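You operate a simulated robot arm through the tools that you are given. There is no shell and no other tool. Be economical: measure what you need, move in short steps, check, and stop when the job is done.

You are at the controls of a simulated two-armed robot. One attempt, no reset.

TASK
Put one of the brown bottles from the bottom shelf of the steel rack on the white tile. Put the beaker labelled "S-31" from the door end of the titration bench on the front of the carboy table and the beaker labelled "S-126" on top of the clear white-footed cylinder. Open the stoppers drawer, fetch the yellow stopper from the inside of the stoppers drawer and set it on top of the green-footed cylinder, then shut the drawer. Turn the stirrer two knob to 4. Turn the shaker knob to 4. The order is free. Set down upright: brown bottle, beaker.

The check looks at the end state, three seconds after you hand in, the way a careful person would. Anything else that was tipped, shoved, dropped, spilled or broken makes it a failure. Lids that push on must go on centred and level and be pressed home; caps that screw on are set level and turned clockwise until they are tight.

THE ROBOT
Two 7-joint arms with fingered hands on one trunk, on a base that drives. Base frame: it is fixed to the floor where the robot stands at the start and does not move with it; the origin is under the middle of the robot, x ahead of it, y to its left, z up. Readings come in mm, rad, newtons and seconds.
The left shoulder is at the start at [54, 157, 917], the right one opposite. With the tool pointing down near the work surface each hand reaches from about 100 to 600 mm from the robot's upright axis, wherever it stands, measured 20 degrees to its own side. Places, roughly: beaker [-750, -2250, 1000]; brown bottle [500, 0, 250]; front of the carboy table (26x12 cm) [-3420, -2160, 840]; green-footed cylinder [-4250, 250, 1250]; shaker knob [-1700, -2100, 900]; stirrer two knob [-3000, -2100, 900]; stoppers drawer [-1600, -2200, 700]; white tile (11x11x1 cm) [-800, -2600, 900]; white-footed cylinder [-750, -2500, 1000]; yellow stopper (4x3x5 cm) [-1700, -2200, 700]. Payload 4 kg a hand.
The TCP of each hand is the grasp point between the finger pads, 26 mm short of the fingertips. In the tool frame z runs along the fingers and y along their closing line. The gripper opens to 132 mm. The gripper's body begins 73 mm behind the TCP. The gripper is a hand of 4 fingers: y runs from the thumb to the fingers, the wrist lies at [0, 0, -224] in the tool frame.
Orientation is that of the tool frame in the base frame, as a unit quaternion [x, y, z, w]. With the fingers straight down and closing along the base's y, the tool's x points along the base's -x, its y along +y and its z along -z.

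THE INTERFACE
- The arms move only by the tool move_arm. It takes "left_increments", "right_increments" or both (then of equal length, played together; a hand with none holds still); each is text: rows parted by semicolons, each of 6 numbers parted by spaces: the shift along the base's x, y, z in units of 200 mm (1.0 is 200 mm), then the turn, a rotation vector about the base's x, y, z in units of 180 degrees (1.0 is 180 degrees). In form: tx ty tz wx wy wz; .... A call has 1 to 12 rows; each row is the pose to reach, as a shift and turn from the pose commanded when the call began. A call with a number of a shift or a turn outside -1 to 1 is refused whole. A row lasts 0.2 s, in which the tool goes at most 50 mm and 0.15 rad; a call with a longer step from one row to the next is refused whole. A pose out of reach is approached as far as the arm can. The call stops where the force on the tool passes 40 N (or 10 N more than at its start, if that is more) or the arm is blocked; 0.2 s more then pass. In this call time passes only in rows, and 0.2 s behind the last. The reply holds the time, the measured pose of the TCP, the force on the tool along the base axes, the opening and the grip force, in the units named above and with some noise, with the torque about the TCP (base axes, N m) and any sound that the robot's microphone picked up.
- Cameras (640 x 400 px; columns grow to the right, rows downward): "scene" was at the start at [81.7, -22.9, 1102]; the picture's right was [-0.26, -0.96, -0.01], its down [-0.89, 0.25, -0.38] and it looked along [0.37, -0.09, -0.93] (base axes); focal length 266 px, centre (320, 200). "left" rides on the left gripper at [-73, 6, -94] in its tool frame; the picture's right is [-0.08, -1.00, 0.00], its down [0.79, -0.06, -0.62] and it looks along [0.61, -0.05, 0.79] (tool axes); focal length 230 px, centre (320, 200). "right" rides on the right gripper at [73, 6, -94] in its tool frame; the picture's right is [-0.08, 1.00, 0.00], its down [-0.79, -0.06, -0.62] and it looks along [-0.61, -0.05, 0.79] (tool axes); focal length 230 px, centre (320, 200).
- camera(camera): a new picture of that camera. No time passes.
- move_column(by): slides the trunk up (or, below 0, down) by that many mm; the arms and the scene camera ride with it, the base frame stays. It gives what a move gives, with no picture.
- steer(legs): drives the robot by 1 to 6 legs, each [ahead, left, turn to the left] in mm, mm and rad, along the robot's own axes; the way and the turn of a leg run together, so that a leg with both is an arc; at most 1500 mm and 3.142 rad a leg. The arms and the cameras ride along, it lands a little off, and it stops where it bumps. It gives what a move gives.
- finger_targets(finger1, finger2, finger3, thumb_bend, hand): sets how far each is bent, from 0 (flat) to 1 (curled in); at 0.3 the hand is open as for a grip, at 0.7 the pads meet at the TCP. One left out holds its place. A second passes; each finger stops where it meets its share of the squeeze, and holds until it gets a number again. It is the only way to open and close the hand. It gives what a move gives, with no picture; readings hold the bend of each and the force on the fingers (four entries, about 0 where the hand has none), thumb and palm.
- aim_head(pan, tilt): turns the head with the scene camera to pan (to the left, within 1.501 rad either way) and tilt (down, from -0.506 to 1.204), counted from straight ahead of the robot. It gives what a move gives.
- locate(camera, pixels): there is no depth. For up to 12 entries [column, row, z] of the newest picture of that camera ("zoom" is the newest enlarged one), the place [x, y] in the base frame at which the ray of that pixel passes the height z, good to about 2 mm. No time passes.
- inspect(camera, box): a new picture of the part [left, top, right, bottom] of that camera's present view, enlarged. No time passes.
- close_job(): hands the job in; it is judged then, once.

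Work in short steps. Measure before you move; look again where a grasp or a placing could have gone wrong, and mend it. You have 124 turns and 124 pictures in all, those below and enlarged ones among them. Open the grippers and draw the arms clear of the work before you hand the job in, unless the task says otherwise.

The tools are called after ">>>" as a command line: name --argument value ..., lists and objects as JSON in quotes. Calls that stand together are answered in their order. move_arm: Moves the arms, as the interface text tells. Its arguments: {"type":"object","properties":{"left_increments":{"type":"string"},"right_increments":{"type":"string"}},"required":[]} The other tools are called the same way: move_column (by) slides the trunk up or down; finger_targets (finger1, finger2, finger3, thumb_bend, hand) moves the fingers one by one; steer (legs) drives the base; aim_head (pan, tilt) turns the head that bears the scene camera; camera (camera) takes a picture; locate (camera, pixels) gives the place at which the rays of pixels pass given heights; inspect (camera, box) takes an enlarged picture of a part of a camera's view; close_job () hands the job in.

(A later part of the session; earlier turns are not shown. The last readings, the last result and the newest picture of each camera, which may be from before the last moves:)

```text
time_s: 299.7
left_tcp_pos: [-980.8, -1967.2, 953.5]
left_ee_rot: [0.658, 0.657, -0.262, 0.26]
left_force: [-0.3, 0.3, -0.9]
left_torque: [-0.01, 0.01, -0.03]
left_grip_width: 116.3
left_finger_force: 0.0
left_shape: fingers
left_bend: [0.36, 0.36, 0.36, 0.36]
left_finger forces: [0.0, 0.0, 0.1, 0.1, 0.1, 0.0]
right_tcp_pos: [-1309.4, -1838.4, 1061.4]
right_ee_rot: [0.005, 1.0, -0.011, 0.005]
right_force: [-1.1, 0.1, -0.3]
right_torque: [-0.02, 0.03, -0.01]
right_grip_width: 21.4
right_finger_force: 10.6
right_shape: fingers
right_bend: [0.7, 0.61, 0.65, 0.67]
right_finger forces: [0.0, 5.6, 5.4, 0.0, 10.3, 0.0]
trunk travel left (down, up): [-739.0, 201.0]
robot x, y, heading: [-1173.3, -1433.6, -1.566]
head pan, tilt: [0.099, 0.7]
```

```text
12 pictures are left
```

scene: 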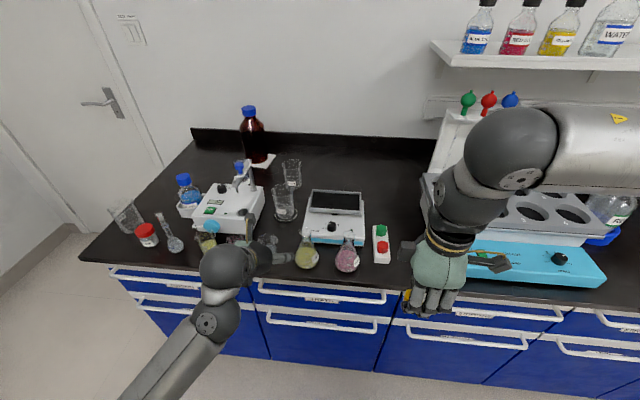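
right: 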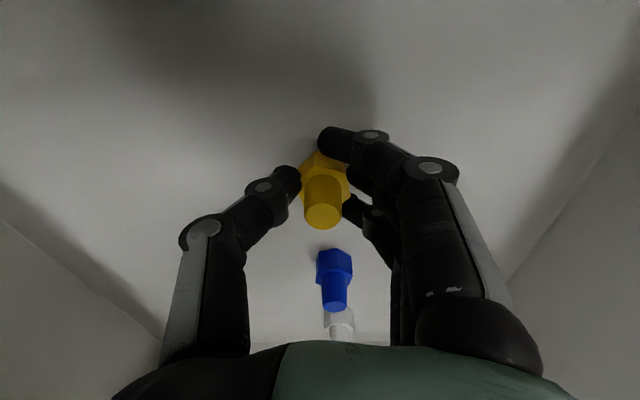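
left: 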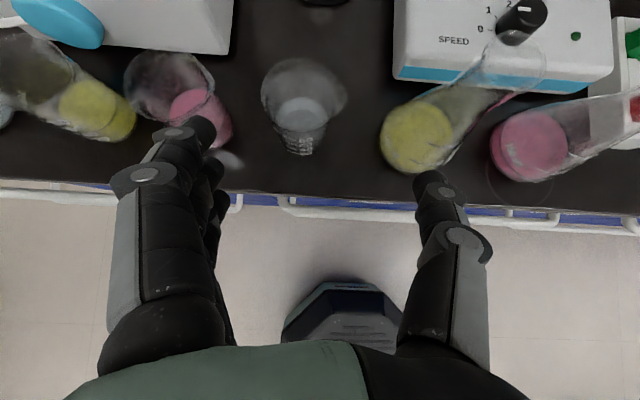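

Beakers: S-126 behind at (292,172), S-702 in front at (284,202). The hand is close to front glassware, so I raise the trunk 130 first and locate S-126 and the cylinder.

>>> locate --camera "scene" --pixels '[[293, 184, 847], [292, 161, 940], [285, 216, 850], [284, 188, 945], [245, 185, 950], [333, 195, 900]]'

>>> inspect --camera "scene" --box '[220, 140, 332, 230]'

>>> move_column --by 130

```text
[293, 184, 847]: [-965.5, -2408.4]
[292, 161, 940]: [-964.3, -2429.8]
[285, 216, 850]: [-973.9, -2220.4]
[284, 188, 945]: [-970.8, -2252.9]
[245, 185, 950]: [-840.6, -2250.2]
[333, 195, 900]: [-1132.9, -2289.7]
```

```text
4.44 times, centred on (276, 185) of scene
```

zoom: 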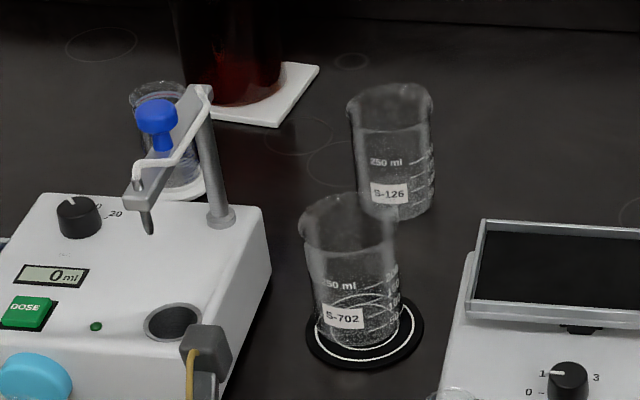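

```text
time_s: 301.3
left_tcp_pos: [-980.0, -1969.0, 1083.4]
left_ee_rot: [0.657, 0.657, -0.262, 0.261]
left_force: [0.3, 0.0, 0.5]
left_torque: [0.01, -0.01, 0.0]
left_grip_width: 116.4
left_finger_force: 0.0
left_shape: fingers
left_bend: [0.36, 0.36, 0.36, 0.36]
left_finger forces: [0.0, 0.0, 0.1, 0.0, 0.0, 0.0]
right_tcp_pos: [-1308.3, -1837.7, 1190.6]
right_ee_rot: [0.005, 1.0, -0.012, 0.006]
right_force: [0.2, 0.4, -0.3]
right_torque: [-0.03, 0.0, 0.02]
right_grip_width: 21.2
right_finger_force: 10.8
right_shape: fingers
right_bend: [0.7, 0.61, 0.65, 0.67]
right_finger forces: [0.1, 5.5, 5.4, 0.0, 10.3, 0.0]
trunk travel left (down, up): [-869.0, 71.0]
robot x, y, heading: [-1172.3, -1437.1, -1.567]
head pan, tilt: [0.099, 0.7]
```

S-126 axis ≈ (-964,-2403), rim z≈950; cylinder ≈ (-767,-2399), top z≈950. I drive in, extend the left hand above S-126 at z≈1046, and check.

>>> steer --legs '[[165, 14, 0]]'

>>> move_arm --left_increments "0 -0.2 0 0 0 0; 0 -0.4 0 0 0 0; 0 -0.6 0 0 0 0; 0 -0.8 0 0 0 0; 0 -1 0 0 0 0; 0 -1 0 0 0 0"

>>> move_arm --left_increments "0 -0.15 0 0 0 0; 0 -0.33 0 0 0 0; 0 -0.33 0 0 0 0"

>>> camera --camera "left"

```text
time_s: 302.7
left_tcp_pos: [-965.0, -2133.1, 1084.3]
left_ee_rot: [0.656, 0.657, -0.262, 0.262]
left_force: [-0.3, 0.1, -0.1]
left_torque: [-0.03, 0.02, 0.01]
left_grip_width: 116.3
left_finger_force: 0.0
left_shape: fingers
left_bend: [0.36, 0.36, 0.36, 0.36]
left_finger forces: [0.1, 0.1, 0.0, 0.1, 0.1, 0.0]
right_tcp_pos: [-1293.6, -2002.6, 1191.3]
right_ee_rot: [0.003, 1.0, -0.013, 0.006]
right_force: [-0.2, -0.5, -0.2]
right_torque: [-0.03, -0.02, 0.02]
right_grip_width: 21.1
right_finger_force: 10.1
right_shape: fingers
right_bend: [0.7, 0.61, 0.65, 0.67]
right_finger forces: [0.0, 5.5, 5.4, 0.0, 10.3, 0.0]
trunk travel left (down, up): [-869.0, 71.0]
robot x, y, heading: [-1157.6, -1603.3, -1.563]
head pan, tilt: [0.099, 0.7]
```

```text
time_s: 304.1
left_tcp_pos: [-965.0, -2335.0, 1081.0]
left_ee_rot: [0.657, 0.657, -0.261, 0.261]
left_force: [-0.1, -0.1, -0.2]
left_torque: [-0.02, -0.01, -0.01]
left_grip_width: 116.5
left_finger_force: 0.1
left_shape: fingers
left_bend: [0.36, 0.36, 0.36, 0.36]
left_finger forces: [0.0, 0.0, 0.0, 0.1, 0.0, 0.1]
right_tcp_pos: [-1293.2, -2004.9, 1189.8]
right_ee_rot: [0.004, 1.0, -0.012, 0.006]
right_force: [-0.7, 0.2, 0.3]
right_torque: [-0.02, -0.01, 0.03]
right_grip_width: 21.4
right_finger_force: 11.1
right_shape: fingers
right_bend: [0.7, 0.61, 0.65, 0.67]
right_finger forces: [0.0, 5.3, 5.5, 0.1, 10.3, 0.0]
trunk travel left (down, up): [-869.0, 71.0]
robot x, y, heading: [-1153.6, -1601.0, -1.566]
head pan, tilt: [0.099, 0.7]
```

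```text
time_s: 304.9
left_tcp_pos: [-965.4, -2400.8, 1084.8]
left_ee_rot: [0.656, 0.658, -0.262, 0.262]
left_force: [0.5, 0.0, 0.2]
left_torque: [-0.04, 0.01, 0.0]
left_grip_width: 116.2
left_finger_force: 0.0
left_shape: fingers
left_bend: [0.36, 0.36, 0.36, 0.36]
left_finger forces: [0.0, 0.0, 0.0, 0.0, 0.0, 0.1]
right_tcp_pos: [-1294.2, -2003.3, 1189.9]
right_ee_rot: [0.003, 1.0, -0.012, 0.005]
right_force: [0.2, 0.1, 0.8]
right_torque: [0.01, 0.0, -0.01]
right_grip_width: 21.2
right_finger_force: 10.9
right_shape: fingers
right_bend: [0.7, 0.61, 0.65, 0.67]
right_finger forces: [0.0, 5.4, 5.4, 0.0, 10.3, 0.0]
trunk travel left (down, up): [-869.0, 71.0]
robot x, y, heading: [-1156.0, -1600.6, -1.567]
head pan, tilt: [0.099, 0.7]
```

```text
10 pictures are left
```

left: 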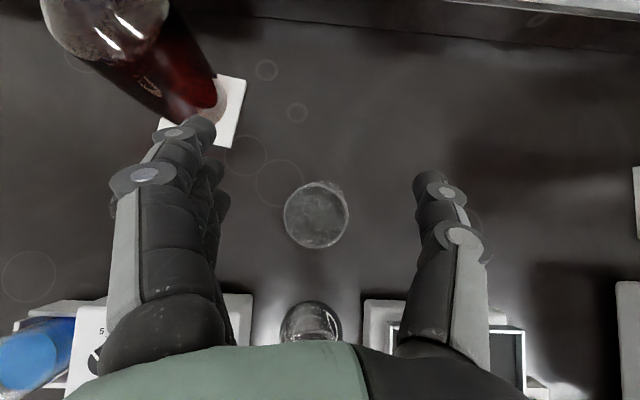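

S-126 is at (316,214), between the digits. I locate it and also the tile for reference.

>>> locate --camera "left" --pixels '[[316, 214, 950], [316, 214, 848], [284, 214, 950], [348, 214, 950], [310, 320, 950]]'

```text
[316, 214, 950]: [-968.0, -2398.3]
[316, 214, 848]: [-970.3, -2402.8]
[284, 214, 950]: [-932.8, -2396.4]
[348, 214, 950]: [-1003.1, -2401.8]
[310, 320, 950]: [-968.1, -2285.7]
```

Aligned within 4 mm. I lower the trunk 178, close, and lift 200.

>>> move_column --by -178

>>> finger_targets --hand "left" --finger1 0.7 --finger2 0.7 --finger3 0.7 --thumb_bend 0.7

>>> move_column --by 205

>>> camera --camera "left"

```text
time_s: 306.9
left_tcp_pos: [-965.4, -2400.7, 906.3]
left_ee_rot: [0.657, 0.657, -0.261, 0.261]
left_force: [0.5, -0.9, 0.3]
left_torque: [-0.01, -0.01, 0.01]
left_grip_width: 116.2
left_finger_force: 0.1
left_shape: fingers
left_bend: [0.36, 0.36, 0.36, 0.36]
left_finger forces: [0.0, 0.0, 0.0, 0.1, 0.0, 0.0]
right_tcp_pos: [-1294.0, -2004.6, 1013.4]
right_ee_rot: [0.003, 1.0, -0.011, 0.006]
right_force: [-0.3, -0.1, -0.9]
right_torque: [-0.01, -0.01, -0.01]
right_grip_width: 21.1
right_finger_force: 10.9
right_shape: fingers
right_bend: [0.7, 0.61, 0.65, 0.67]
right_finger forces: [0.1, 5.4, 5.5, 0.0, 10.3, 0.0]
trunk travel left (down, up): [-691.0, 249.0]
robot x, y, heading: [-1152.0, -1605.0, -1.564]
head pan, tilt: [0.099, 0.7]
```

```text
time_s: 307.9
left_tcp_pos: [-965.5, -2400.3, 906.2]
left_ee_rot: [0.657, 0.657, -0.262, 0.261]
left_force: [-0.3, 0.0, 0.7]
left_torque: [-0.01, 0.0, 0.02]
left_grip_width: 47.9
left_finger_force: 26.8
left_shape: fingers
left_bend: [0.67, 0.55, 0.51, 0.62]
left_finger forces: [14.8, 6.8, 6.2, 0.0, 25.7, 0.1]
right_tcp_pos: [-1292.7, -2004.2, 1012.9]
right_ee_rot: [0.004, 1.0, -0.011, 0.005]
right_force: [-0.6, -0.1, 1.0]
right_torque: [-0.02, 0.01, 0.0]
right_grip_width: 21.1
right_finger_force: 10.4
right_shape: fingers
right_bend: [0.7, 0.61, 0.65, 0.67]
right_finger forces: [0.0, 5.2, 5.4, 0.0, 10.2, 0.1]
trunk travel left (down, up): [-691.0, 249.0]
robot x, y, heading: [-1159.0, -1603.2, -1.566]
head pan, tilt: [0.099, 0.7]
```

```text
time_s: 310.1
left_tcp_pos: [-965.7, -2400.8, 1111.2]
left_ee_rot: [0.657, 0.658, -0.261, 0.262]
left_force: [0.3, 0.4, -1.4]
left_torque: [-0.01, 0.01, 0.02]
left_grip_width: 48.1
left_finger_force: 26.9
left_shape: fingers
left_bend: [0.67, 0.55, 0.51, 0.62]
left_finger forces: [14.6, 6.8, 6.2, 0.1, 25.7, 0.0]
right_tcp_pos: [-1293.7, -2005.7, 1217.2]
right_ee_rot: [0.003, 1.0, -0.011, 0.005]
right_force: [-0.2, 0.4, -0.7]
right_torque: [-0.03, -0.03, 0.0]
right_grip_width: 21.3
right_finger_force: 10.5
right_shape: fingers
right_bend: [0.7, 0.61, 0.65, 0.67]
right_finger forces: [0.0, 5.5, 5.4, 0.1, 10.3, 0.0]
trunk travel left (down, up): [-896.0, 44.0]
robot x, y, heading: [-1152.8, -1604.0, -1.566]
head pan, tilt: [0.099, 0.7]
```

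```text
9 pictures are left
```

left: 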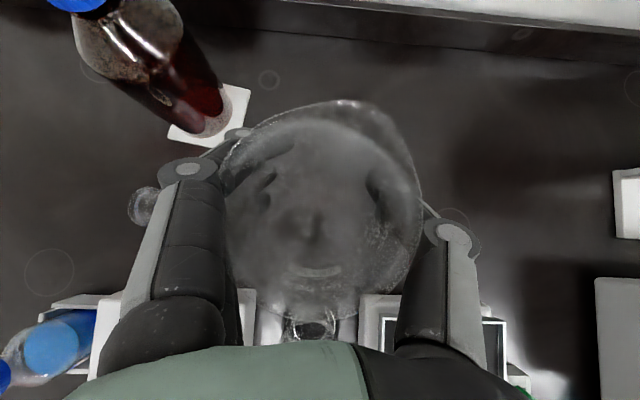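

S-126 is lifted (25 N grip). The cylinder rim shows at (145,205): locate it at z≈950.

>>> locate --camera "left" --pixels '[[145, 205, 950], [128, 205, 950], [145, 188, 950], [145, 224, 950]]'

>>> inspect --camera "left" --box '[100, 160, 180, 240]'

```text
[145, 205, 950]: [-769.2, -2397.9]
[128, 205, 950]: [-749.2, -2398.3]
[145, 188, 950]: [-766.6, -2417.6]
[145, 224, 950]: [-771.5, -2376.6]
```

```text
5.00 times, centred on (140, 200) of left
```

zoom: 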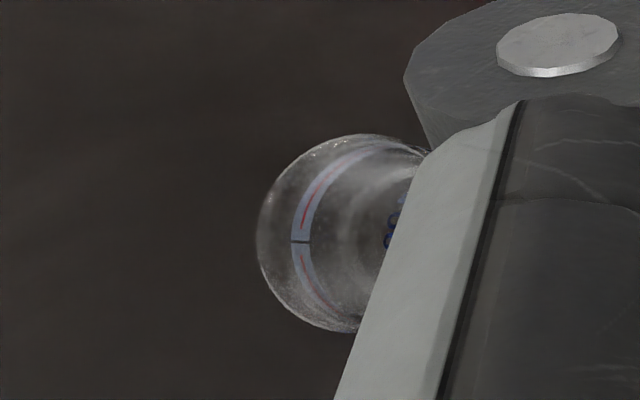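

Cylinder centre ≈ (-770,-2397). I strafe left 197 mm, fine-adjust after reading, and lower to 8 mm above its rim.

>>> steer --legs '[[0, 197, 0]]'

>>> move_column --by -85

>>> aim_head --pan 0.2 --tilt 0.6

>>> inspect --camera "scene" --box '[220, 120, 400, 240]'

```text
time_s: 311.7
left_tcp_pos: [-771.9, -2399.9, 1113.2]
left_ee_rot: [0.657, 0.657, -0.261, 0.262]
left_force: [-0.2, 0.8, -1.2]
left_torque: [0.04, -0.01, 0.05]
left_grip_width: 48.2
left_finger_force: 27.0
left_shape: fingers
left_bend: [0.67, 0.55, 0.51, 0.62]
left_finger forces: [14.6, 6.8, 6.2, 0.0, 25.8, 0.0]
right_tcp_pos: [-1100.1, -2004.5, 1216.7]
right_ee_rot: [0.003, 1.0, -0.012, 0.008]
right_force: [0.0, 0.2, -0.5]
right_torque: [-0.02, -0.02, 0.01]
right_grip_width: 21.1
right_finger_force: 10.8
right_shape: fingers
right_bend: [0.7, 0.61, 0.65, 0.67]
right_finger forces: [0.1, 5.6, 5.3, 0.0, 10.3, 0.1]
trunk travel left (down, up): [-896.0, 44.0]
robot x, y, heading: [-959.2, -1600.7, -1.559]
head pan, tilt: [0.099, 0.7]
```

```text
time_s: 312.9
left_tcp_pos: [-769.7, -2399.2, 1026.2]
left_ee_rot: [0.657, 0.657, -0.262, 0.261]
left_force: [-0.7, 0.4, -1.3]
left_torque: [-0.04, 0.0, 0.0]
left_grip_width: 48.0
left_finger_force: 26.2
left_shape: fingers
left_bend: [0.67, 0.55, 0.51, 0.62]
left_finger forces: [14.6, 6.8, 6.3, 0.0, 25.7, 0.0]
right_tcp_pos: [-1098.2, -2003.2, 1131.7]
right_ee_rot: [0.004, 1.0, -0.012, 0.006]
right_force: [0.2, 0.3, -0.3]
right_torque: [0.03, -0.01, 0.02]
right_grip_width: 21.3
right_finger_force: 10.5
right_shape: fingers
right_bend: [0.7, 0.61, 0.65, 0.67]
right_finger forces: [0.1, 5.5, 5.4, 0.1, 10.3, 0.1]
trunk travel left (down, up): [-811.0, 129.0]
robot x, y, heading: [-961.9, -1601.5, -1.562]
head pan, tilt: [0.099, 0.7]
```

```text
time_s: 313.6
left_tcp_pos: [-769.0, -2400.0, 1027.2]
left_ee_rot: [0.656, 0.658, -0.262, 0.261]
left_force: [0.1, 0.7, -0.9]
left_torque: [0.01, -0.03, -0.01]
left_grip_width: 47.8
left_finger_force: 26.6
left_shape: fingers
left_bend: [0.67, 0.55, 0.51, 0.62]
left_finger forces: [14.6, 6.8, 6.1, 0.0, 25.6, 0.0]
right_tcp_pos: [-1097.6, -2004.1, 1132.0]
right_ee_rot: [0.004, 1.0, -0.012, 0.007]
right_force: [0.6, 0.2, 0.2]
right_torque: [0.03, -0.01, 0.01]
right_grip_width: 21.3
right_finger_force: 10.9
right_shape: fingers
right_bend: [0.7, 0.61, 0.65, 0.67]
right_finger forces: [0.0, 5.5, 5.5, 0.0, 10.4, 0.0]
trunk travel left (down, up): [-811.0, 129.0]
robot x, y, heading: [-956.0, -1602.6, -1.565]
head pan, tilt: [0.201, 0.6]
```

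```text
3.33 times, centred on (310, 180) of scene
```

zoom: 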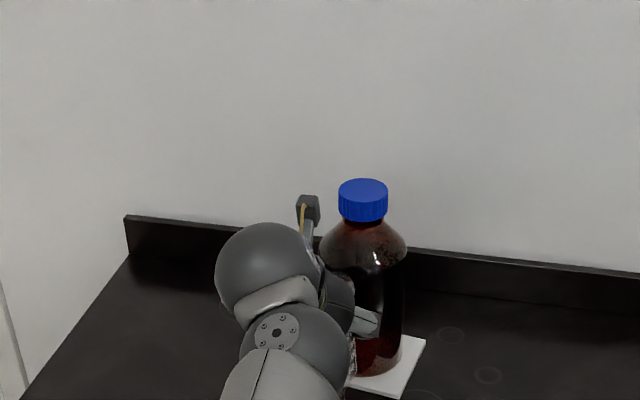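

The arm hides the view, but by numbers the beaker axis is within ~4 mm of the cylinder. I lower 11 mm, then 4 mm, and read forces.

>>> move_arm --left_increments "0 0.005 -0.03 0 0 0; 0 0.01 -0.055 0 0 0; 0 0.01 -0.055 0 0 0"

>>> move_arm --left_increments "0 0 -0.01 0 0 0; 0 0 -0.02 0 0 0; 0 0 -0.02 0 0 0"

>>> camera --camera "left"

```text
time_s: 314.4
left_tcp_pos: [-768.2, -2397.5, 1014.2]
left_ee_rot: [0.656, 0.657, -0.262, 0.261]
left_force: [0.5, -0.2, 0.0]
left_torque: [0.0, 0.03, -0.02]
left_grip_width: 48.4
left_finger_force: 26.8
left_shape: fingers
left_bend: [0.67, 0.55, 0.51, 0.62]
left_finger forces: [14.5, 6.9, 6.2, 0.1, 25.7, 0.0]
right_tcp_pos: [-1097.5, -2003.5, 1131.8]
right_ee_rot: [0.004, 1.0, -0.011, 0.007]
right_force: [0.6, 0.3, 0.6]
right_torque: [0.01, -0.02, -0.01]
right_grip_width: 21.1
right_finger_force: 11.0
right_shape: fingers
right_bend: [0.7, 0.61, 0.65, 0.67]
right_finger forces: [0.1, 5.6, 5.5, 0.1, 10.3, 0.0]
trunk travel left (down, up): [-811.0, 129.0]
robot x, y, heading: [-961.0, -1601.7, -1.562]
head pan, tilt: [0.201, 0.6]
```

```text
time_s: 315.2
left_tcp_pos: [-769.4, -2396.6, 1011.5]
left_ee_rot: [0.656, 0.658, -0.261, 0.261]
left_force: [0.0, -0.1, -0.6]
left_torque: [-0.02, -0.01, -0.01]
left_grip_width: 48.0
left_finger_force: 27.2
left_shape: fingers
left_bend: [0.67, 0.55, 0.51, 0.62]
left_finger forces: [14.6, 6.9, 6.1, 0.1, 25.6, 0.0]
right_tcp_pos: [-1097.5, -2004.7, 1131.5]
right_ee_rot: [0.004, 1.0, -0.012, 0.006]
right_force: [-0.9, -0.4, 0.5]
right_torque: [-0.02, -0.01, -0.01]
right_grip_width: 21.5
right_finger_force: 10.5
right_shape: fingers
right_bend: [0.7, 0.61, 0.65, 0.67]
right_finger forces: [0.1, 5.5, 5.5, 0.0, 10.4, 0.0]
trunk travel left (down, up): [-811.0, 129.0]
robot x, y, heading: [-960.5, -1599.7, -1.567]
head pan, tilt: [0.201, 0.6]
```

```text
6 pictures are left
```

left: 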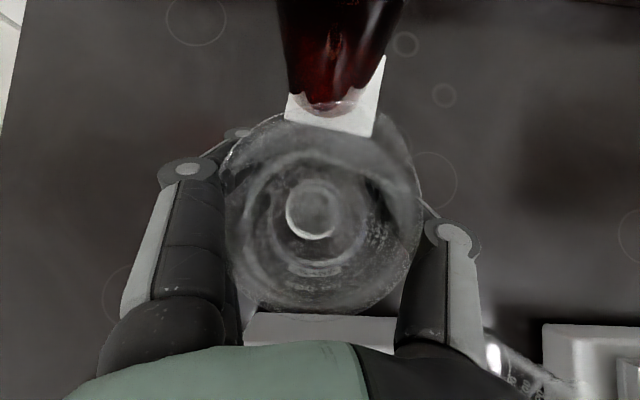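

Through the glass, the cylinder appears centred under the beaker. I lower 3 mm twice and read forces.

>>> move_arm --left_increments "0 0 -0.008 0 0 0; 0 0 -0.016 0 0 0; 0 0 -0.016 0 0 0"

>>> move_arm --left_increments "0 0 -0.007 0 0 0; 0 0 -0.014 0 0 0; 0 0 -0.014 0 0 0"

```text
time_s: 316.0
left_tcp_pos: [-768.7, -2396.8, 1007.7]
left_ee_rot: [0.657, 0.657, -0.262, 0.261]
left_force: [0.3, 0.8, -0.9]
left_torque: [0.02, 0.01, 0.0]
left_grip_width: 48.1
left_finger_force: 26.5
left_shape: fingers
left_bend: [0.67, 0.55, 0.51, 0.62]
left_finger forces: [14.5, 7.0, 6.1, 0.1, 25.6, 0.0]
right_tcp_pos: [-1098.1, -2003.8, 1132.7]
right_ee_rot: [0.004, 1.0, -0.011, 0.007]
right_force: [-1.2, 0.0, 0.3]
right_torque: [-0.01, 0.01, 0.0]
right_grip_width: 21.2
right_finger_force: 11.0
right_shape: fingers
right_bend: [0.7, 0.61, 0.65, 0.67]
right_finger forces: [0.1, 5.5, 5.5, 0.1, 10.3, 0.0]
trunk travel left (down, up): [-811.0, 129.0]
robot x, y, heading: [-958.6, -1601.5, -1.562]
head pan, tilt: [0.201, 0.6]
```

```text
time_s: 316.8
left_tcp_pos: [-768.9, -2397.8, 1005.0]
left_ee_rot: [0.656, 0.658, -0.262, 0.262]
left_force: [0.3, 0.1, -1.3]
left_torque: [0.0, -0.03, 0.0]
left_grip_width: 48.3
left_finger_force: 26.8
left_shape: fingers
left_bend: [0.67, 0.55, 0.51, 0.62]
left_finger forces: [14.6, 7.0, 6.3, 0.1, 25.6, 0.0]
right_tcp_pos: [-1097.9, -2003.7, 1132.6]
right_ee_rot: [0.003, 1.0, -0.012, 0.006]
right_force: [-0.1, -0.8, 0.0]
right_torque: [0.0, 0.0, -0.01]
right_grip_width: 21.1
right_finger_force: 10.2
right_shape: fingers
right_bend: [0.7, 0.61, 0.65, 0.67]
right_finger forces: [0.0, 5.5, 5.6, 0.0, 10.4, 0.1]
trunk travel left (down, up): [-811.0, 129.0]
robot x, y, heading: [-960.4, -1601.8, -1.561]
head pan, tilt: [0.201, 0.6]
```

Still no contact. I continue with several 2.5 mm calls, reading each.

>>> move_arm --left_increments "0 0 -0.0125 0 0 0; 0 0 -0.0125 0 0 0"

>>> move_arm --left_increments "0 0 -0.0125 0 0 0; 0 0 -0.0125 0 0 0"

>>> move_arm --left_increments "0 0 -0.0125 0 0 0; 0 0 -0.0125 0 0 0"

```text
time_s: 317.4
left_tcp_pos: [-769.3, -2397.4, 1001.4]
left_ee_rot: [0.657, 0.657, -0.263, 0.261]
left_force: [0.2, -0.6, -1.6]
left_torque: [0.01, 0.01, -0.02]
left_grip_width: 48.1
left_finger_force: 26.8
left_shape: fingers
left_bend: [0.67, 0.55, 0.51, 0.62]
left_finger forces: [14.6, 7.0, 6.2, 0.1, 25.6, 0.1]
right_tcp_pos: [-1096.9, -2003.6, 1132.6]
right_ee_rot: [0.004, 1.0, -0.012, 0.006]
right_force: [0.0, -0.1, -0.9]
right_torque: [-0.01, -0.05, -0.01]
right_grip_width: 21.1
right_finger_force: 10.7
right_shape: fingers
right_bend: [0.7, 0.61, 0.65, 0.67]
right_finger forces: [0.0, 5.6, 5.6, 0.1, 10.3, 0.0]
trunk travel left (down, up): [-811.0, 129.0]
robot x, y, heading: [-963.2, -1602.3, -1.558]
head pan, tilt: [0.201, 0.6]
```

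```text
time_s: 318.0
left_tcp_pos: [-769.2, -2397.9, 1000.5]
left_ee_rot: [0.656, 0.658, -0.262, 0.261]
left_force: [0.6, 0.7, -1.3]
left_torque: [-0.01, -0.01, 0.02]
left_grip_width: 48.2
left_finger_force: 26.7
left_shape: fingers
left_bend: [0.67, 0.55, 0.51, 0.62]
left_finger forces: [14.7, 6.9, 6.2, 0.0, 25.7, 0.0]
right_tcp_pos: [-1096.8, -2002.9, 1133.2]
right_ee_rot: [0.004, 1.0, -0.011, 0.006]
right_force: [-0.8, -0.5, -0.3]
right_torque: [0.01, 0.01, 0.03]
right_grip_width: 21.1
right_finger_force: 10.6
right_shape: fingers
right_bend: [0.7, 0.61, 0.65, 0.67]
right_finger forces: [0.0, 5.5, 5.5, 0.0, 10.3, 0.0]
trunk travel left (down, up): [-811.0, 129.0]
robot x, y, heading: [-958.9, -1600.5, -1.563]
head pan, tilt: [0.201, 0.6]
```

```text
time_s: 318.6
left_tcp_pos: [-768.9, -2397.5, 999.4]
left_ee_rot: [0.656, 0.657, -0.262, 0.262]
left_force: [0.3, -0.5, 4.9]
left_torque: [-0.01, -0.15, -0.03]
left_grip_width: 47.9
left_finger_force: 27.2
left_shape: fingers
left_bend: [0.67, 0.55, 0.51, 0.62]
left_finger forces: [15.4, 7.1, 6.4, 0.0, 25.9, 0.0]
right_tcp_pos: [-1097.9, -2003.6, 1132.7]
right_ee_rot: [0.003, 1.0, -0.011, 0.006]
right_force: [-0.1, -0.2, -0.5]
right_torque: [-0.02, 0.03, 0.04]
right_grip_width: 21.1
right_finger_force: 10.7
right_shape: fingers
right_bend: [0.7, 0.61, 0.65, 0.67]
right_finger forces: [0.0, 5.5, 5.5, 0.0, 10.4, 0.0]
trunk travel left (down, up): [-811.0, 129.0]
robot x, y, heading: [-962.5, -1600.8, -1.558]
head pan, tilt: [0.201, 0.6]
```

Contact (5 N). I open the hand, rise 110 straight up, and check.

>>> finger_targets --hand "left" --finger1 0.36 --finger2 0.36 --finger3 0.36 --thumb_bend 0.36

>>> move_column --by 125

>>> camera --camera "left"

```text
time_s: 319.6
left_tcp_pos: [-769.6, -2398.0, 998.2]
left_ee_rot: [0.657, 0.657, -0.263, 0.261]
left_force: [0.3, 0.0, 0.0]
left_torque: [0.0, 0.02, -0.01]
left_grip_width: 116.2
left_finger_force: 0.1
left_shape: fingers
left_bend: [0.36, 0.36, 0.36, 0.36]
left_finger forces: [0.0, 0.0, 0.0, 0.0, 0.0, 0.0]
right_tcp_pos: [-1095.9, -2003.3, 1131.8]
right_ee_rot: [0.003, 1.0, -0.011, 0.006]
right_force: [0.0, 0.7, 0.0]
right_torque: [0.02, -0.03, -0.03]
right_grip_width: 21.3
right_finger_force: 10.5
right_shape: fingers
right_bend: [0.7, 0.61, 0.65, 0.67]
right_finger forces: [0.0, 5.4, 5.5, 0.0, 10.3, 0.1]
trunk travel left (down, up): [-811.0, 129.0]
robot x, y, heading: [-962.6, -1599.3, -1.558]
head pan, tilt: [0.201, 0.6]
```

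```text
time_s: 321.1
left_tcp_pos: [-768.9, -2397.7, 1121.3]
left_ee_rot: [0.657, 0.657, -0.262, 0.261]
left_force: [-1.0, 0.6, -0.4]
left_torque: [0.01, 0.02, -0.02]
left_grip_width: 116.0
left_finger_force: 0.0
left_shape: fingers
left_bend: [0.36, 0.36, 0.36, 0.36]
left_finger forces: [0.0, 0.0, 0.0, 0.0, 0.0, 0.0]
right_tcp_pos: [-1098.3, -2003.6, 1257.6]
right_ee_rot: [0.004, 1.0, -0.011, 0.006]
right_force: [1.0, 0.8, -0.2]
right_torque: [0.0, -0.02, 0.0]
right_grip_width: 21.1
right_finger_force: 10.7
right_shape: fingers
right_bend: [0.7, 0.61, 0.65, 0.67]
right_finger forces: [0.0, 5.5, 5.5, 0.0, 10.3, 0.1]
trunk travel left (down, up): [-936.0, 4.0]
robot x, y, heading: [-958.5, -1598.1, -1.563]
head pan, tilt: [0.201, 0.6]
```

```text
5 pictures are left
```

left: 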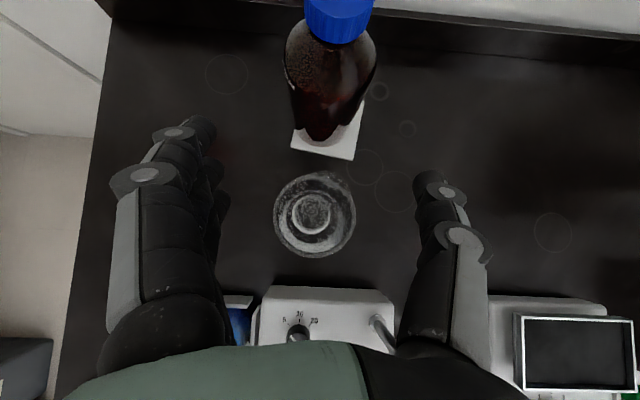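

S-126 sits centred on the cylinder. Now the stopper: I back out, retract the left arm, turn to face -x, and drive to the far counter's right side, then look.

>>> steer --legs '[[-330, 0, 0]]'

>>> move_arm --left_increments "0 0.2 0 0 0 0; 0 0.4 0 0 0 0; 0 0.6 0 0 0 0; 0 0.8 0 0 0 0; 0 1 0 0 0 0; 0 1 0 0 0 0"

>>> steer --legs '[[0, 0, -1.578], [0, 130, 0], [1100, 0, 0], [1040, 0, 0], [0, -1300, 0]]'

>>> aim_head --pan 0.0 --tilt 0.35

>>> camera --camera "scene"

```text
time_s: 323.3
left_tcp_pos: [-770.8, -2063.9, 1121.2]
left_ee_rot: [0.656, 0.659, -0.261, 0.261]
left_force: [-0.1, -0.5, 1.2]
left_torque: [-0.02, 0.01, -0.04]
left_grip_width: 116.1
left_finger_force: 0.1
left_shape: fingers
left_bend: [0.36, 0.36, 0.36, 0.36]
left_finger forces: [0.0, 0.0, 0.0, 0.0, 0.1, 0.0]
right_tcp_pos: [-1099.8, -1670.9, 1256.5]
right_ee_rot: [0.001, 1.0, -0.01, 0.006]
right_force: [0.3, 0.1, 0.3]
right_torque: [0.0, -0.01, -0.02]
right_grip_width: 21.3
right_finger_force: 10.5
right_shape: fingers
right_bend: [0.7, 0.61, 0.65, 0.67]
right_finger forces: [0.0, 5.5, 5.5, 0.1, 10.3, 0.0]
trunk travel left (down, up): [-936.0, 4.0]
robot x, y, heading: [-962.5, -1265.9, -1.56]
head pan, tilt: [0.201, 0.6]
```

```text
time_s: 324.5
left_tcp_pos: [-733.0, -1922.1, 1229.7]
left_ee_rot: [0.623, 0.633, -0.298, 0.348]
left_force: [0.1, 0.3, 0.0]
left_torque: [0.0, 0.02, 0.02]
left_grip_width: 116.6
left_finger_force: 0.0
left_shape: fingers
left_bend: [0.36, 0.36, 0.36, 0.36]
left_finger forces: [0.0, 0.0, 0.0, 0.0, 0.0, 0.1]
right_tcp_pos: [-1100.0, -1669.7, 1256.7]
right_ee_rot: [0.002, 1.0, -0.013, 0.007]
right_force: [0.1, -1.0, -0.3]
right_torque: [0.01, 0.02, -0.02]
right_grip_width: 21.0
right_finger_force: 10.5
right_shape: fingers
right_bend: [0.7, 0.61, 0.65, 0.67]
right_finger forces: [0.0, 5.6, 5.5, 0.0, 10.3, 0.0]
trunk travel left (down, up): [-936.0, 4.0]
robot x, y, heading: [-964.8, -1269.2, -1.559]
head pan, tilt: [0.201, 0.6]
stopped in row 6 (left hand): the arm was blocked; the commanded pose is now the measured one
```

```text
time_s: 345.9
left_tcp_pos: [-3736.0, -304.4, 1227.7]
left_ee_rot: [0.889, -0.007, -0.456, 0.028]
left_force: [1.0, -1.2, -0.6]
left_torque: [0.0, 0.0, 0.01]
left_grip_width: 116.2
left_finger_force: 0.1
left_shape: fingers
left_bend: [0.36, 0.36, 0.36, 0.36]
left_finger forces: [0.0, 0.0, 0.0, 0.1, 0.1, 0.0]
right_tcp_pos: [-3474.1, 54.9, 1256.5]
right_ee_rot: [0.719, 0.695, -0.013, -0.004]
right_force: [0.8, -0.5, 0.7]
right_torque: [0.01, 0.01, -0.01]
right_grip_width: 21.3
right_finger_force: 10.3
right_shape: fingers
right_bend: [0.7, 0.61, 0.65, 0.67]
right_finger forces: [0.0, 5.2, 4.9, 0.0, 10.1, 0.0]
trunk travel left (down, up): [-936.0, 4.0]
robot x, y, heading: [-3074.6, -90.4, 3.125]
head pan, tilt: [0.201, 0.6]
```

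```text
time_s: 346.7
left_tcp_pos: [-3736.6, -304.0, 1228.0]
left_ee_rot: [0.889, -0.007, -0.457, 0.029]
left_force: [0.0, -0.4, -0.9]
left_torque: [0.03, -0.02, 0.0]
left_grip_width: 116.4
left_finger_force: 0.1
left_shape: fingers
left_bend: [0.36, 0.36, 0.36, 0.36]
left_finger forces: [0.0, 0.0, 0.0, 0.0, 0.0, 0.0]
right_tcp_pos: [-3474.3, 56.8, 1257.7]
right_ee_rot: [0.719, 0.695, -0.012, -0.003]
right_force: [-0.5, -0.5, -0.4]
right_torque: [-0.01, -0.01, -0.01]
right_grip_width: 21.3
right_finger_force: 9.6
right_shape: fingers
right_bend: [0.7, 0.61, 0.65, 0.67]
right_finger forces: [0.1, 5.2, 4.8, 0.0, 10.1, 0.0]
trunk travel left (down, up): [-936.0, 4.0]
robot x, y, heading: [-3071.4, -89.6, 3.124]
head pan, tilt: [0.0, 0.351]
```

```text
4 pictures are left
```

scene: 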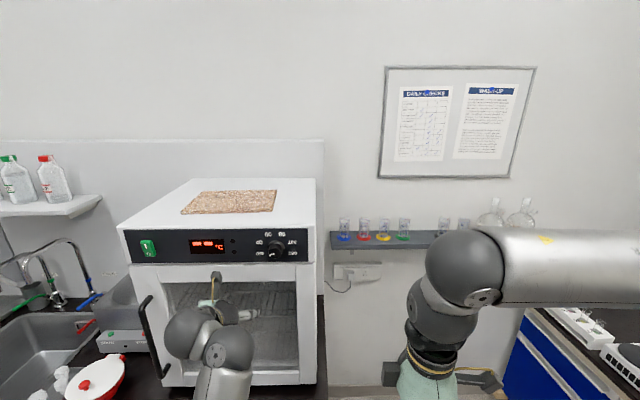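

The shelf holds small cylinders with coloured feet; the green-footed one is at (403,228). I zoom and locate its top and foot.

>>> inspect --camera "scene" --box '[328, 205, 424, 265]'

>>> locate --camera "scene" --pixels '[[403, 219, 1250], [403, 219, 1225], [403, 237, 1180], [403, 237, 1150], [403, 237, 1130], [403, 219, 1200], [345, 238, 1150], [420, 246, 1150], [330, 249, 1130]]'

```text
6.67 times, centred on (376, 235) of scene
```

zoom: 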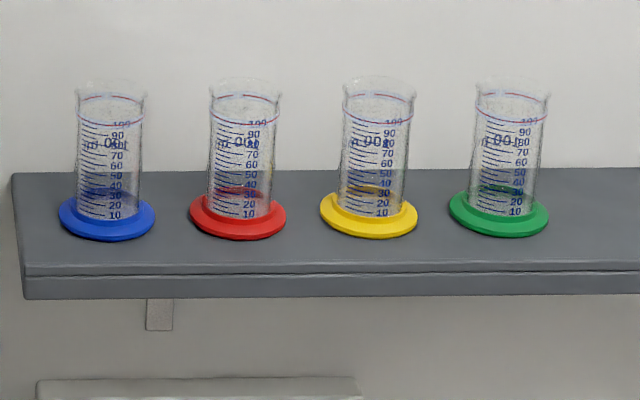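

```text
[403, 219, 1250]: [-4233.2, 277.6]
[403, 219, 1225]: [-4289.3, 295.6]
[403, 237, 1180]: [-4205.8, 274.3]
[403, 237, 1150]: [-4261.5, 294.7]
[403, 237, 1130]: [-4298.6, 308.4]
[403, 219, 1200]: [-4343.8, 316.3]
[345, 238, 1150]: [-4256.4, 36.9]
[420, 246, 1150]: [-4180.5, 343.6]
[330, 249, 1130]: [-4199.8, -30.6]
```

Estimated cylinder ≈ (-4250,285), top ≈1245. First I fold the left arm back to hand-down, then approach: strafe right 280, forward 560, and take a second view.

>>> move_arm --left_increments "0.08 0 -0.1 0.002 -0.03 0; 0.16 0 -0.2 0.004 -0.06 0.001; 0.24 0 -0.3 0.006 -0.09 0.001; 0.32 0 -0.4 0.008 -0.12 0.002; 0.4 0 -0.5 0.01 -0.15 0.002; 0.48 0 -0.6 0.012 -0.18 0.003; 0.56 0 -0.7 0.014 -0.21 0.003; 0.64 0 -0.8 0.016 -0.24 0.004; 0.72 0 -0.9 0.018 -0.27 0.004; 0.8 0 -1 0.0185 -0.302 0.0046; 0.9 0 -1 0.0185 -0.302 0.0046; 1 0 -1 0.0185 -0.302 0.0046"

>>> move_arm --left_increments "0.2 0 0 0 0 0; 0.4 0 0 0 0 0; 0.6 0 0 0 0 0; 0.7 0 0 0 0 0; 0.7 0 0 0 0 0"

>>> steer --legs '[[0, 0, 0.017], [0, -280, 0], [555, 0, 0]]'

>>> aim_head --pan -0.12 --tilt 0.45

>>> camera --camera "scene"

```text
time_s: 347.3
left_tcp_pos: [-3718.5, -385.4, 1208.6]
left_ee_rot: [0.901, 0.006, -0.421, 0.107]
left_force: [-1.3, -0.1, -0.2]
left_torque: [0.01, 0.01, -0.03]
left_grip_width: 116.9
left_finger_force: 0.1
left_shape: fingers
left_bend: [0.36, 0.36, 0.36, 0.36]
left_finger forces: [0.0, 0.0, 0.0, 0.1, 0.1, 0.1]
left hand out of reach, approached as far as the arm can: row 1, 2
right_tcp_pos: [-3474.8, 54.0, 1258.2]
right_ee_rot: [0.718, 0.695, -0.012, -0.005]
right_force: [0.8, 0.1, 1.4]
right_torque: [0.0, 0.01, -0.02]
right_grip_width: 21.2
right_finger_force: 10.1
right_shape: fingers
right_bend: [0.7, 0.61, 0.65, 0.67]
right_finger forces: [0.1, 5.1, 5.1, 0.0, 10.1, 0.1]
trunk travel left (down, up): [-936.0, 4.0]
robot x, y, heading: [-3075.6, -91.3, 3.125]
head pan, tilt: [0.0, 0.351]
stopped in row 2 (left hand): the arm was blocked; the commanded pose is now the measured one
```

```text
time_s: 347.8
left_tcp_pos: [-3672.7, -463.3, 1237.5]
left_ee_rot: [0.88, 0.016, -0.436, 0.189]
left_force: [0.1, -0.6, -0.1]
left_torque: [-0.02, 0.01, 0.0]
left_grip_width: 116.8
left_finger_force: 0.1
left_shape: fingers
left_bend: [0.36, 0.36, 0.36, 0.36]
left_finger forces: [0.1, 0.0, 0.0, 0.1, 0.1, 0.0]
left hand out of reach, approached as far as the arm can: row 1, 2
right_tcp_pos: [-3472.5, 54.9, 1258.3]
right_ee_rot: [0.718, 0.695, -0.012, -0.005]
right_force: [0.2, 0.8, -0.4]
right_torque: [0.01, -0.01, -0.01]
right_grip_width: 21.4
right_finger_force: 10.1
right_shape: fingers
right_bend: [0.7, 0.61, 0.65, 0.67]
right_finger forces: [0.0, 5.2, 5.0, 0.0, 10.1, 0.1]
trunk travel left (down, up): [-936.0, 4.0]
robot x, y, heading: [-3070.3, -93.5, 3.122]
head pan, tilt: [0.0, 0.351]
stopped in row 2 (left hand): the arm was blocked; the commanded pose is now the measured one
```

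```text
time_s: 351.1
left_tcp_pos: [-3764.5, -199.3, 1237.5]
left_ee_rot: [0.88, 0.033, -0.43, 0.2]
left_force: [11.3, 2.6, 4.7]
left_torque: [0.3, -0.26, -0.77]
left_grip_width: 119.9
left_finger_force: 6.4
left_shape: fingers
left_bend: [0.36, 0.36, 0.36, 0.35]
left_finger forces: [0.0, 0.0, 0.0, 0.1, 11.4, 0.0]
right_tcp_pos: [-3580.9, 329.6, 1257.1]
right_ee_rot: [0.711, 0.703, -0.014, -0.004]
right_force: [0.3, -0.2, 1.1]
right_torque: [0.01, -0.01, 0.0]
right_grip_width: 21.1
right_finger_force: 10.9
right_shape: fingers
right_bend: [0.7, 0.61, 0.65, 0.67]
right_finger forces: [0.0, 5.3, 5.0, 0.1, 10.2, 0.1]
trunk travel left (down, up): [-936.0, 4.0]
robot x, y, heading: [-3181.1, 188.3, -3.136]
head pan, tilt: [0.0, 0.351]
stopped in leg 3: the force on the tool passed its limit at 123 N (the readings are from after the stop); the commanded pose is now the measured one
```

```text
time_s: 351.7
left_tcp_pos: [-3764.7, -200.5, 1237.0]
left_ee_rot: [0.88, 0.032, -0.43, 0.2]
left_force: [12.2, 0.9, 2.0]
left_torque: [0.21, -0.36, -0.93]
left_grip_width: 120.2
left_finger_force: 6.7
left_shape: fingers
left_bend: [0.36, 0.36, 0.36, 0.35]
left_finger forces: [0.1, 0.0, 0.0, 0.1, 13.8, 0.0]
right_tcp_pos: [-3580.6, 329.0, 1258.1]
right_ee_rot: [0.712, 0.702, -0.014, -0.005]
right_force: [-0.2, 0.0, -0.7]
right_torque: [0.01, -0.05, 0.01]
right_grip_width: 21.2
right_finger_force: 10.1
right_shape: fingers
right_bend: [0.7, 0.61, 0.65, 0.67]
right_finger forces: [0.0, 5.2, 5.0, 0.1, 10.1, 0.0]
trunk travel left (down, up): [-936.0, 4.0]
robot x, y, heading: [-3182.2, 187.3, -3.137]
head pan, tilt: [-0.12, 0.45]
```

```text
2 pictures are left
```

scene: 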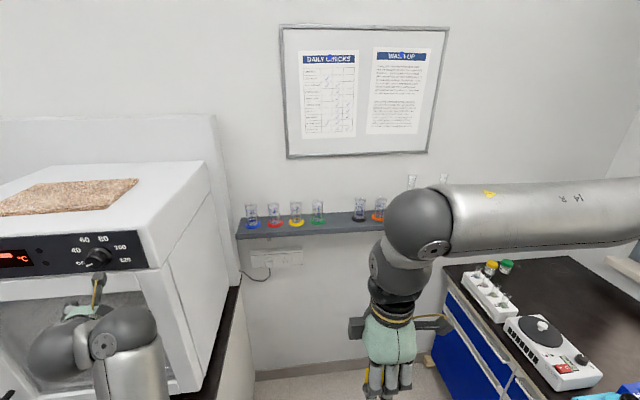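

The left hand bumped the dryer; I back off 120, lower and re-centre the left arm (its good regime), and locate the green cylinder at (318,212) from this view.

>>> locate --camera "scene" --pixels '[[318, 220, 1180], [318, 220, 1150], [318, 220, 1120], [318, 202, 1260], [318, 202, 1240], [318, 202, 1210], [252, 226, 1150], [260, 239, 1150]]'

>>> steer --legs '[[-120, 0, 0]]'

>>> move_arm --left_increments "0 0.1 -0.2 0 0 0; 0 0.2 -0.4 0 0 0; 0 0.3 -0.6 0 0 0; 0 0.4 -0.8 0 0 0; 0 0.5 -1 0 0 0; 0 0.5 -1 0 0 0"

>>> move_arm --left_increments "0.1 0.1 -0.2 0 0 0; 0.25 0.2 -0.4 0 0 0; 0.4 0.3 -0.4 0 0 0; 0.55 0.3 -0.4 0 0 0; 0.7 0.3 -0.4 0 0 0; 0.7 0.3 -0.4 0 0 0"

```text
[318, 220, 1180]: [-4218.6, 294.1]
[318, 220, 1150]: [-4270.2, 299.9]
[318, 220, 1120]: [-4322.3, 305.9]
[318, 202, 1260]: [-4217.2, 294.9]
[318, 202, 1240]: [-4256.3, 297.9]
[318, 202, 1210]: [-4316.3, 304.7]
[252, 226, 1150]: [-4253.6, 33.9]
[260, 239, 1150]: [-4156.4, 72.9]
```

```text
time_s: 353.0
left_tcp_pos: [-3651.7, -199.9, 1233.9]
left_ee_rot: [0.881, 0.032, -0.428, 0.2]
left_force: [0.6, 0.3, -0.5]
left_torque: [0.01, -0.04, 0.0]
left_grip_width: 117.2
left_finger_force: 0.1
left_shape: fingers
left_bend: [0.36, 0.36, 0.36, 0.36]
left_finger forces: [0.0, 0.1, 0.1, 0.1, 0.0, 0.1]
right_tcp_pos: [-3467.7, 328.4, 1255.5]
right_ee_rot: [0.712, 0.702, -0.012, -0.004]
right_force: [-0.1, 0.6, -0.5]
right_torque: [0.01, -0.05, -0.01]
right_grip_width: 20.9
right_finger_force: 9.9
right_shape: fingers
right_bend: [0.7, 0.61, 0.65, 0.67]
right_finger forces: [0.1, 5.2, 5.0, 0.1, 10.0, 0.0]
trunk travel left (down, up): [-936.0, 4.0]
robot x, y, heading: [-3062.7, 190.9, -3.137]
head pan, tilt: [-0.12, 0.45]
```

```text
time_s: 353.6
left_tcp_pos: [-3690.4, -220.4, 1292.1]
left_ee_rot: [0.818, 0.047, -0.51, 0.261]
left_force: [-1.1, 0.2, 0.8]
left_torque: [0.02, 0.02, 0.01]
left_grip_width: 117.2
left_finger_force: 0.2
left_shape: fingers
left_bend: [0.36, 0.36, 0.36, 0.36]
left_finger forces: [0.0, 0.0, 0.0, 0.0, 0.1, 0.0]
right_tcp_pos: [-3467.6, 328.2, 1256.6]
right_ee_rot: [0.711, 0.703, -0.012, -0.004]
right_force: [0.9, -0.1, 0.6]
right_torque: [0.02, -0.01, 0.02]
right_grip_width: 21.1
right_finger_force: 9.9
right_shape: fingers
right_bend: [0.7, 0.61, 0.65, 0.67]
right_finger forces: [0.0, 5.3, 5.0, 0.1, 10.1, 0.0]
trunk travel left (down, up): [-936.0, 4.0]
robot x, y, heading: [-3062.9, 194.8, -3.137]
head pan, tilt: [-0.12, 0.45]
stopped in row 2 (left hand): the arm was blocked; the commanded pose is now the measured one
```

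```text
refused: row 2 steps farther than a row can; nothing moved
```

I raise the left hand high (to pass above the dryer and shelf) and pre-extend the right arm forward and up in free space.

>>> move_arm --left_increments "0.05 0 0.15 0 0 0; 0.1 0 0.3 0 0 0; 0.15 0 0.45 0 0 0; 0.2 0 0.6 0 0 0; 0.2 0 0.75 0 0 0; 0.2 0 0.75 0 0 0"

>>> move_arm --right_increments "-0.15 0 0.1 0 0 0; -0.3 0 0.2 0 0 0; -0.45 0 0.25 0 0 0; -0.6 0 0.25 0 0 0; -0.75 0 0.25 0 0 0; -0.85 0 0.25 0 0 0; -0.85 0 0.25 0 0 0"

```text
time_s: 355.0
left_tcp_pos: [-3673.4, -240.1, 1424.6]
left_ee_rot: [0.815, 0.049, -0.511, 0.268]
left_force: [0.0, 0.0, -0.7]
left_torque: [-0.01, 0.01, -0.02]
left_grip_width: 117.3
left_finger_force: 0.0
left_shape: fingers
left_bend: [0.36, 0.36, 0.36, 0.36]
left_finger forces: [0.0, 0.0, 0.0, 0.0, 0.0, 0.1]
left hand out of reach, approached as far as the arm can: row 4, 5, 6
right_tcp_pos: [-3464.3, 327.6, 1255.8]
right_ee_rot: [0.711, 0.703, -0.012, -0.004]
right_force: [1.2, 0.9, 0.3]
right_torque: [-0.01, -0.02, 0.0]
right_grip_width: 21.2
right_finger_force: 10.2
right_shape: fingers
right_bend: [0.7, 0.61, 0.65, 0.67]
right_finger forces: [0.1, 5.2, 5.0, 0.0, 10.0, 0.1]
trunk travel left (down, up): [-936.0, 4.0]
robot x, y, heading: [-3063.9, 190.3, -3.136]
head pan, tilt: [-0.12, 0.45]
```

```text
time_s: 356.6
left_tcp_pos: [-3672.3, -240.8, 1424.6]
left_ee_rot: [0.815, 0.051, -0.512, 0.267]
left_force: [-0.1, -0.6, 0.0]
left_torque: [0.03, -0.02, 0.01]
left_grip_width: 117.0
left_finger_force: 0.1
left_shape: fingers
left_bend: [0.36, 0.36, 0.36, 0.36]
left_finger forces: [0.0, 0.1, 0.0, 0.0, 0.0, 0.0]
right_tcp_pos: [-3634.3, 327.3, 1306.6]
right_ee_rot: [0.711, 0.703, -0.012, -0.004]
right_force: [0.7, 0.1, 0.0]
right_torque: [-0.01, -0.02, 0.0]
right_grip_width: 21.1
right_finger_force: 10.1
right_shape: fingers
right_bend: [0.7, 0.61, 0.65, 0.67]
right_finger forces: [0.1, 5.2, 5.3, 0.0, 10.1, 0.0]
trunk travel left (down, up): [-936.0, 4.0]
robot x, y, heading: [-3061.5, 188.5, -3.136]
head pan, tilt: [-0.12, 0.45]
5 turns are left
```

I shift the right hand inward 150, then drive: strafe right 122 (to clear the counter end) and forward 620, and take a right-camera picture.

>>> move_arm --right_increments "0 -0.2 0.05 0 0 0; 0 -0.4 0.05 0 0 0; 0 -0.6 0.05 0 0 0; 0 -0.75 0.05 0 0 0; 0 -0.75 0.05 0 0 0"

>>> steer --legs '[[0, -122, 0], [400, 0, 0], [220, 0, 0]]'

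>>> camera --camera "right"

```text
time_s: 357.8
left_tcp_pos: [-3673.3, -240.7, 1424.5]
left_ee_rot: [0.815, 0.051, -0.511, 0.268]
left_force: [0.0, 0.7, 0.2]
left_torque: [-0.01, 0.01, 0.05]
left_grip_width: 117.2
left_finger_force: 0.0
left_shape: fingers
left_bend: [0.36, 0.36, 0.36, 0.36]
left_finger forces: [0.0, 0.1, 0.1, 0.0, 0.0, 0.0]
right_tcp_pos: [-3634.3, 177.7, 1315.6]
right_ee_rot: [0.712, 0.702, -0.012, -0.004]
right_force: [0.8, 0.7, -0.5]
right_torque: [0.02, 0.01, -0.04]
right_grip_width: 21.4
right_finger_force: 10.1
right_shape: fingers
right_bend: [0.7, 0.61, 0.65, 0.67]
right_finger forces: [0.0, 5.1, 5.2, 0.0, 9.9, 0.0]
trunk travel left (down, up): [-936.0, 4.0]
robot x, y, heading: [-3065.4, 190.3, -3.136]
head pan, tilt: [-0.12, 0.45]
```

```text
time_s: 360.1
left_tcp_pos: [-3825.3, -128.7, 1424.4]
left_ee_rot: [0.815, 0.064, -0.511, 0.266]
left_force: [1.0, 2.5, 1.0]
left_torque: [0.12, -0.02, -0.16]
left_grip_width: 120.0
left_finger_force: 1.0
left_shape: fingers
left_bend: [0.36, 0.36, 0.34, 0.35]
left_finger forces: [0.0, 0.0, 0.1, 0.0, 2.1, 0.1]
right_tcp_pos: [-3790.2, 292.4, 1319.8]
right_ee_rot: [0.709, 0.705, -0.015, -0.006]
right_force: [0.7, -0.2, 0.4]
right_torque: [0.03, 0.03, 0.0]
right_grip_width: 21.3
right_finger_force: 10.3
right_shape: fingers
right_bend: [0.7, 0.61, 0.65, 0.67]
right_finger forces: [0.1, 5.2, 5.3, 0.1, 10.0, 0.0]
trunk travel left (down, up): [-936.0, 4.0]
robot x, y, heading: [-3227.8, 306.1, -3.137]
head pan, tilt: [-0.12, 0.45]
stopped in leg 2: the force on the tool passed its limit at 56 N (the readings are from after the stop); the commanded pose is now the measured one
```

```text
1 pictures are left
4 turns are left
```

right: 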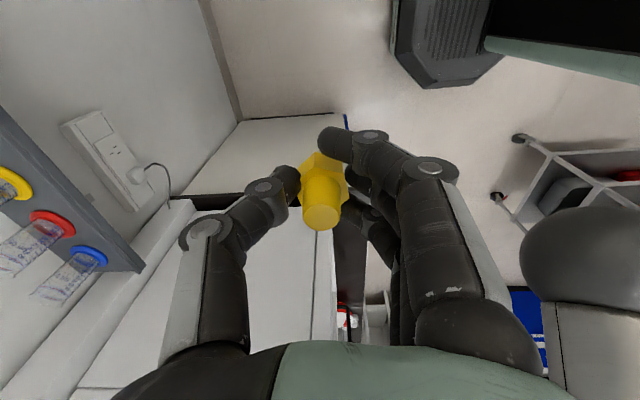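

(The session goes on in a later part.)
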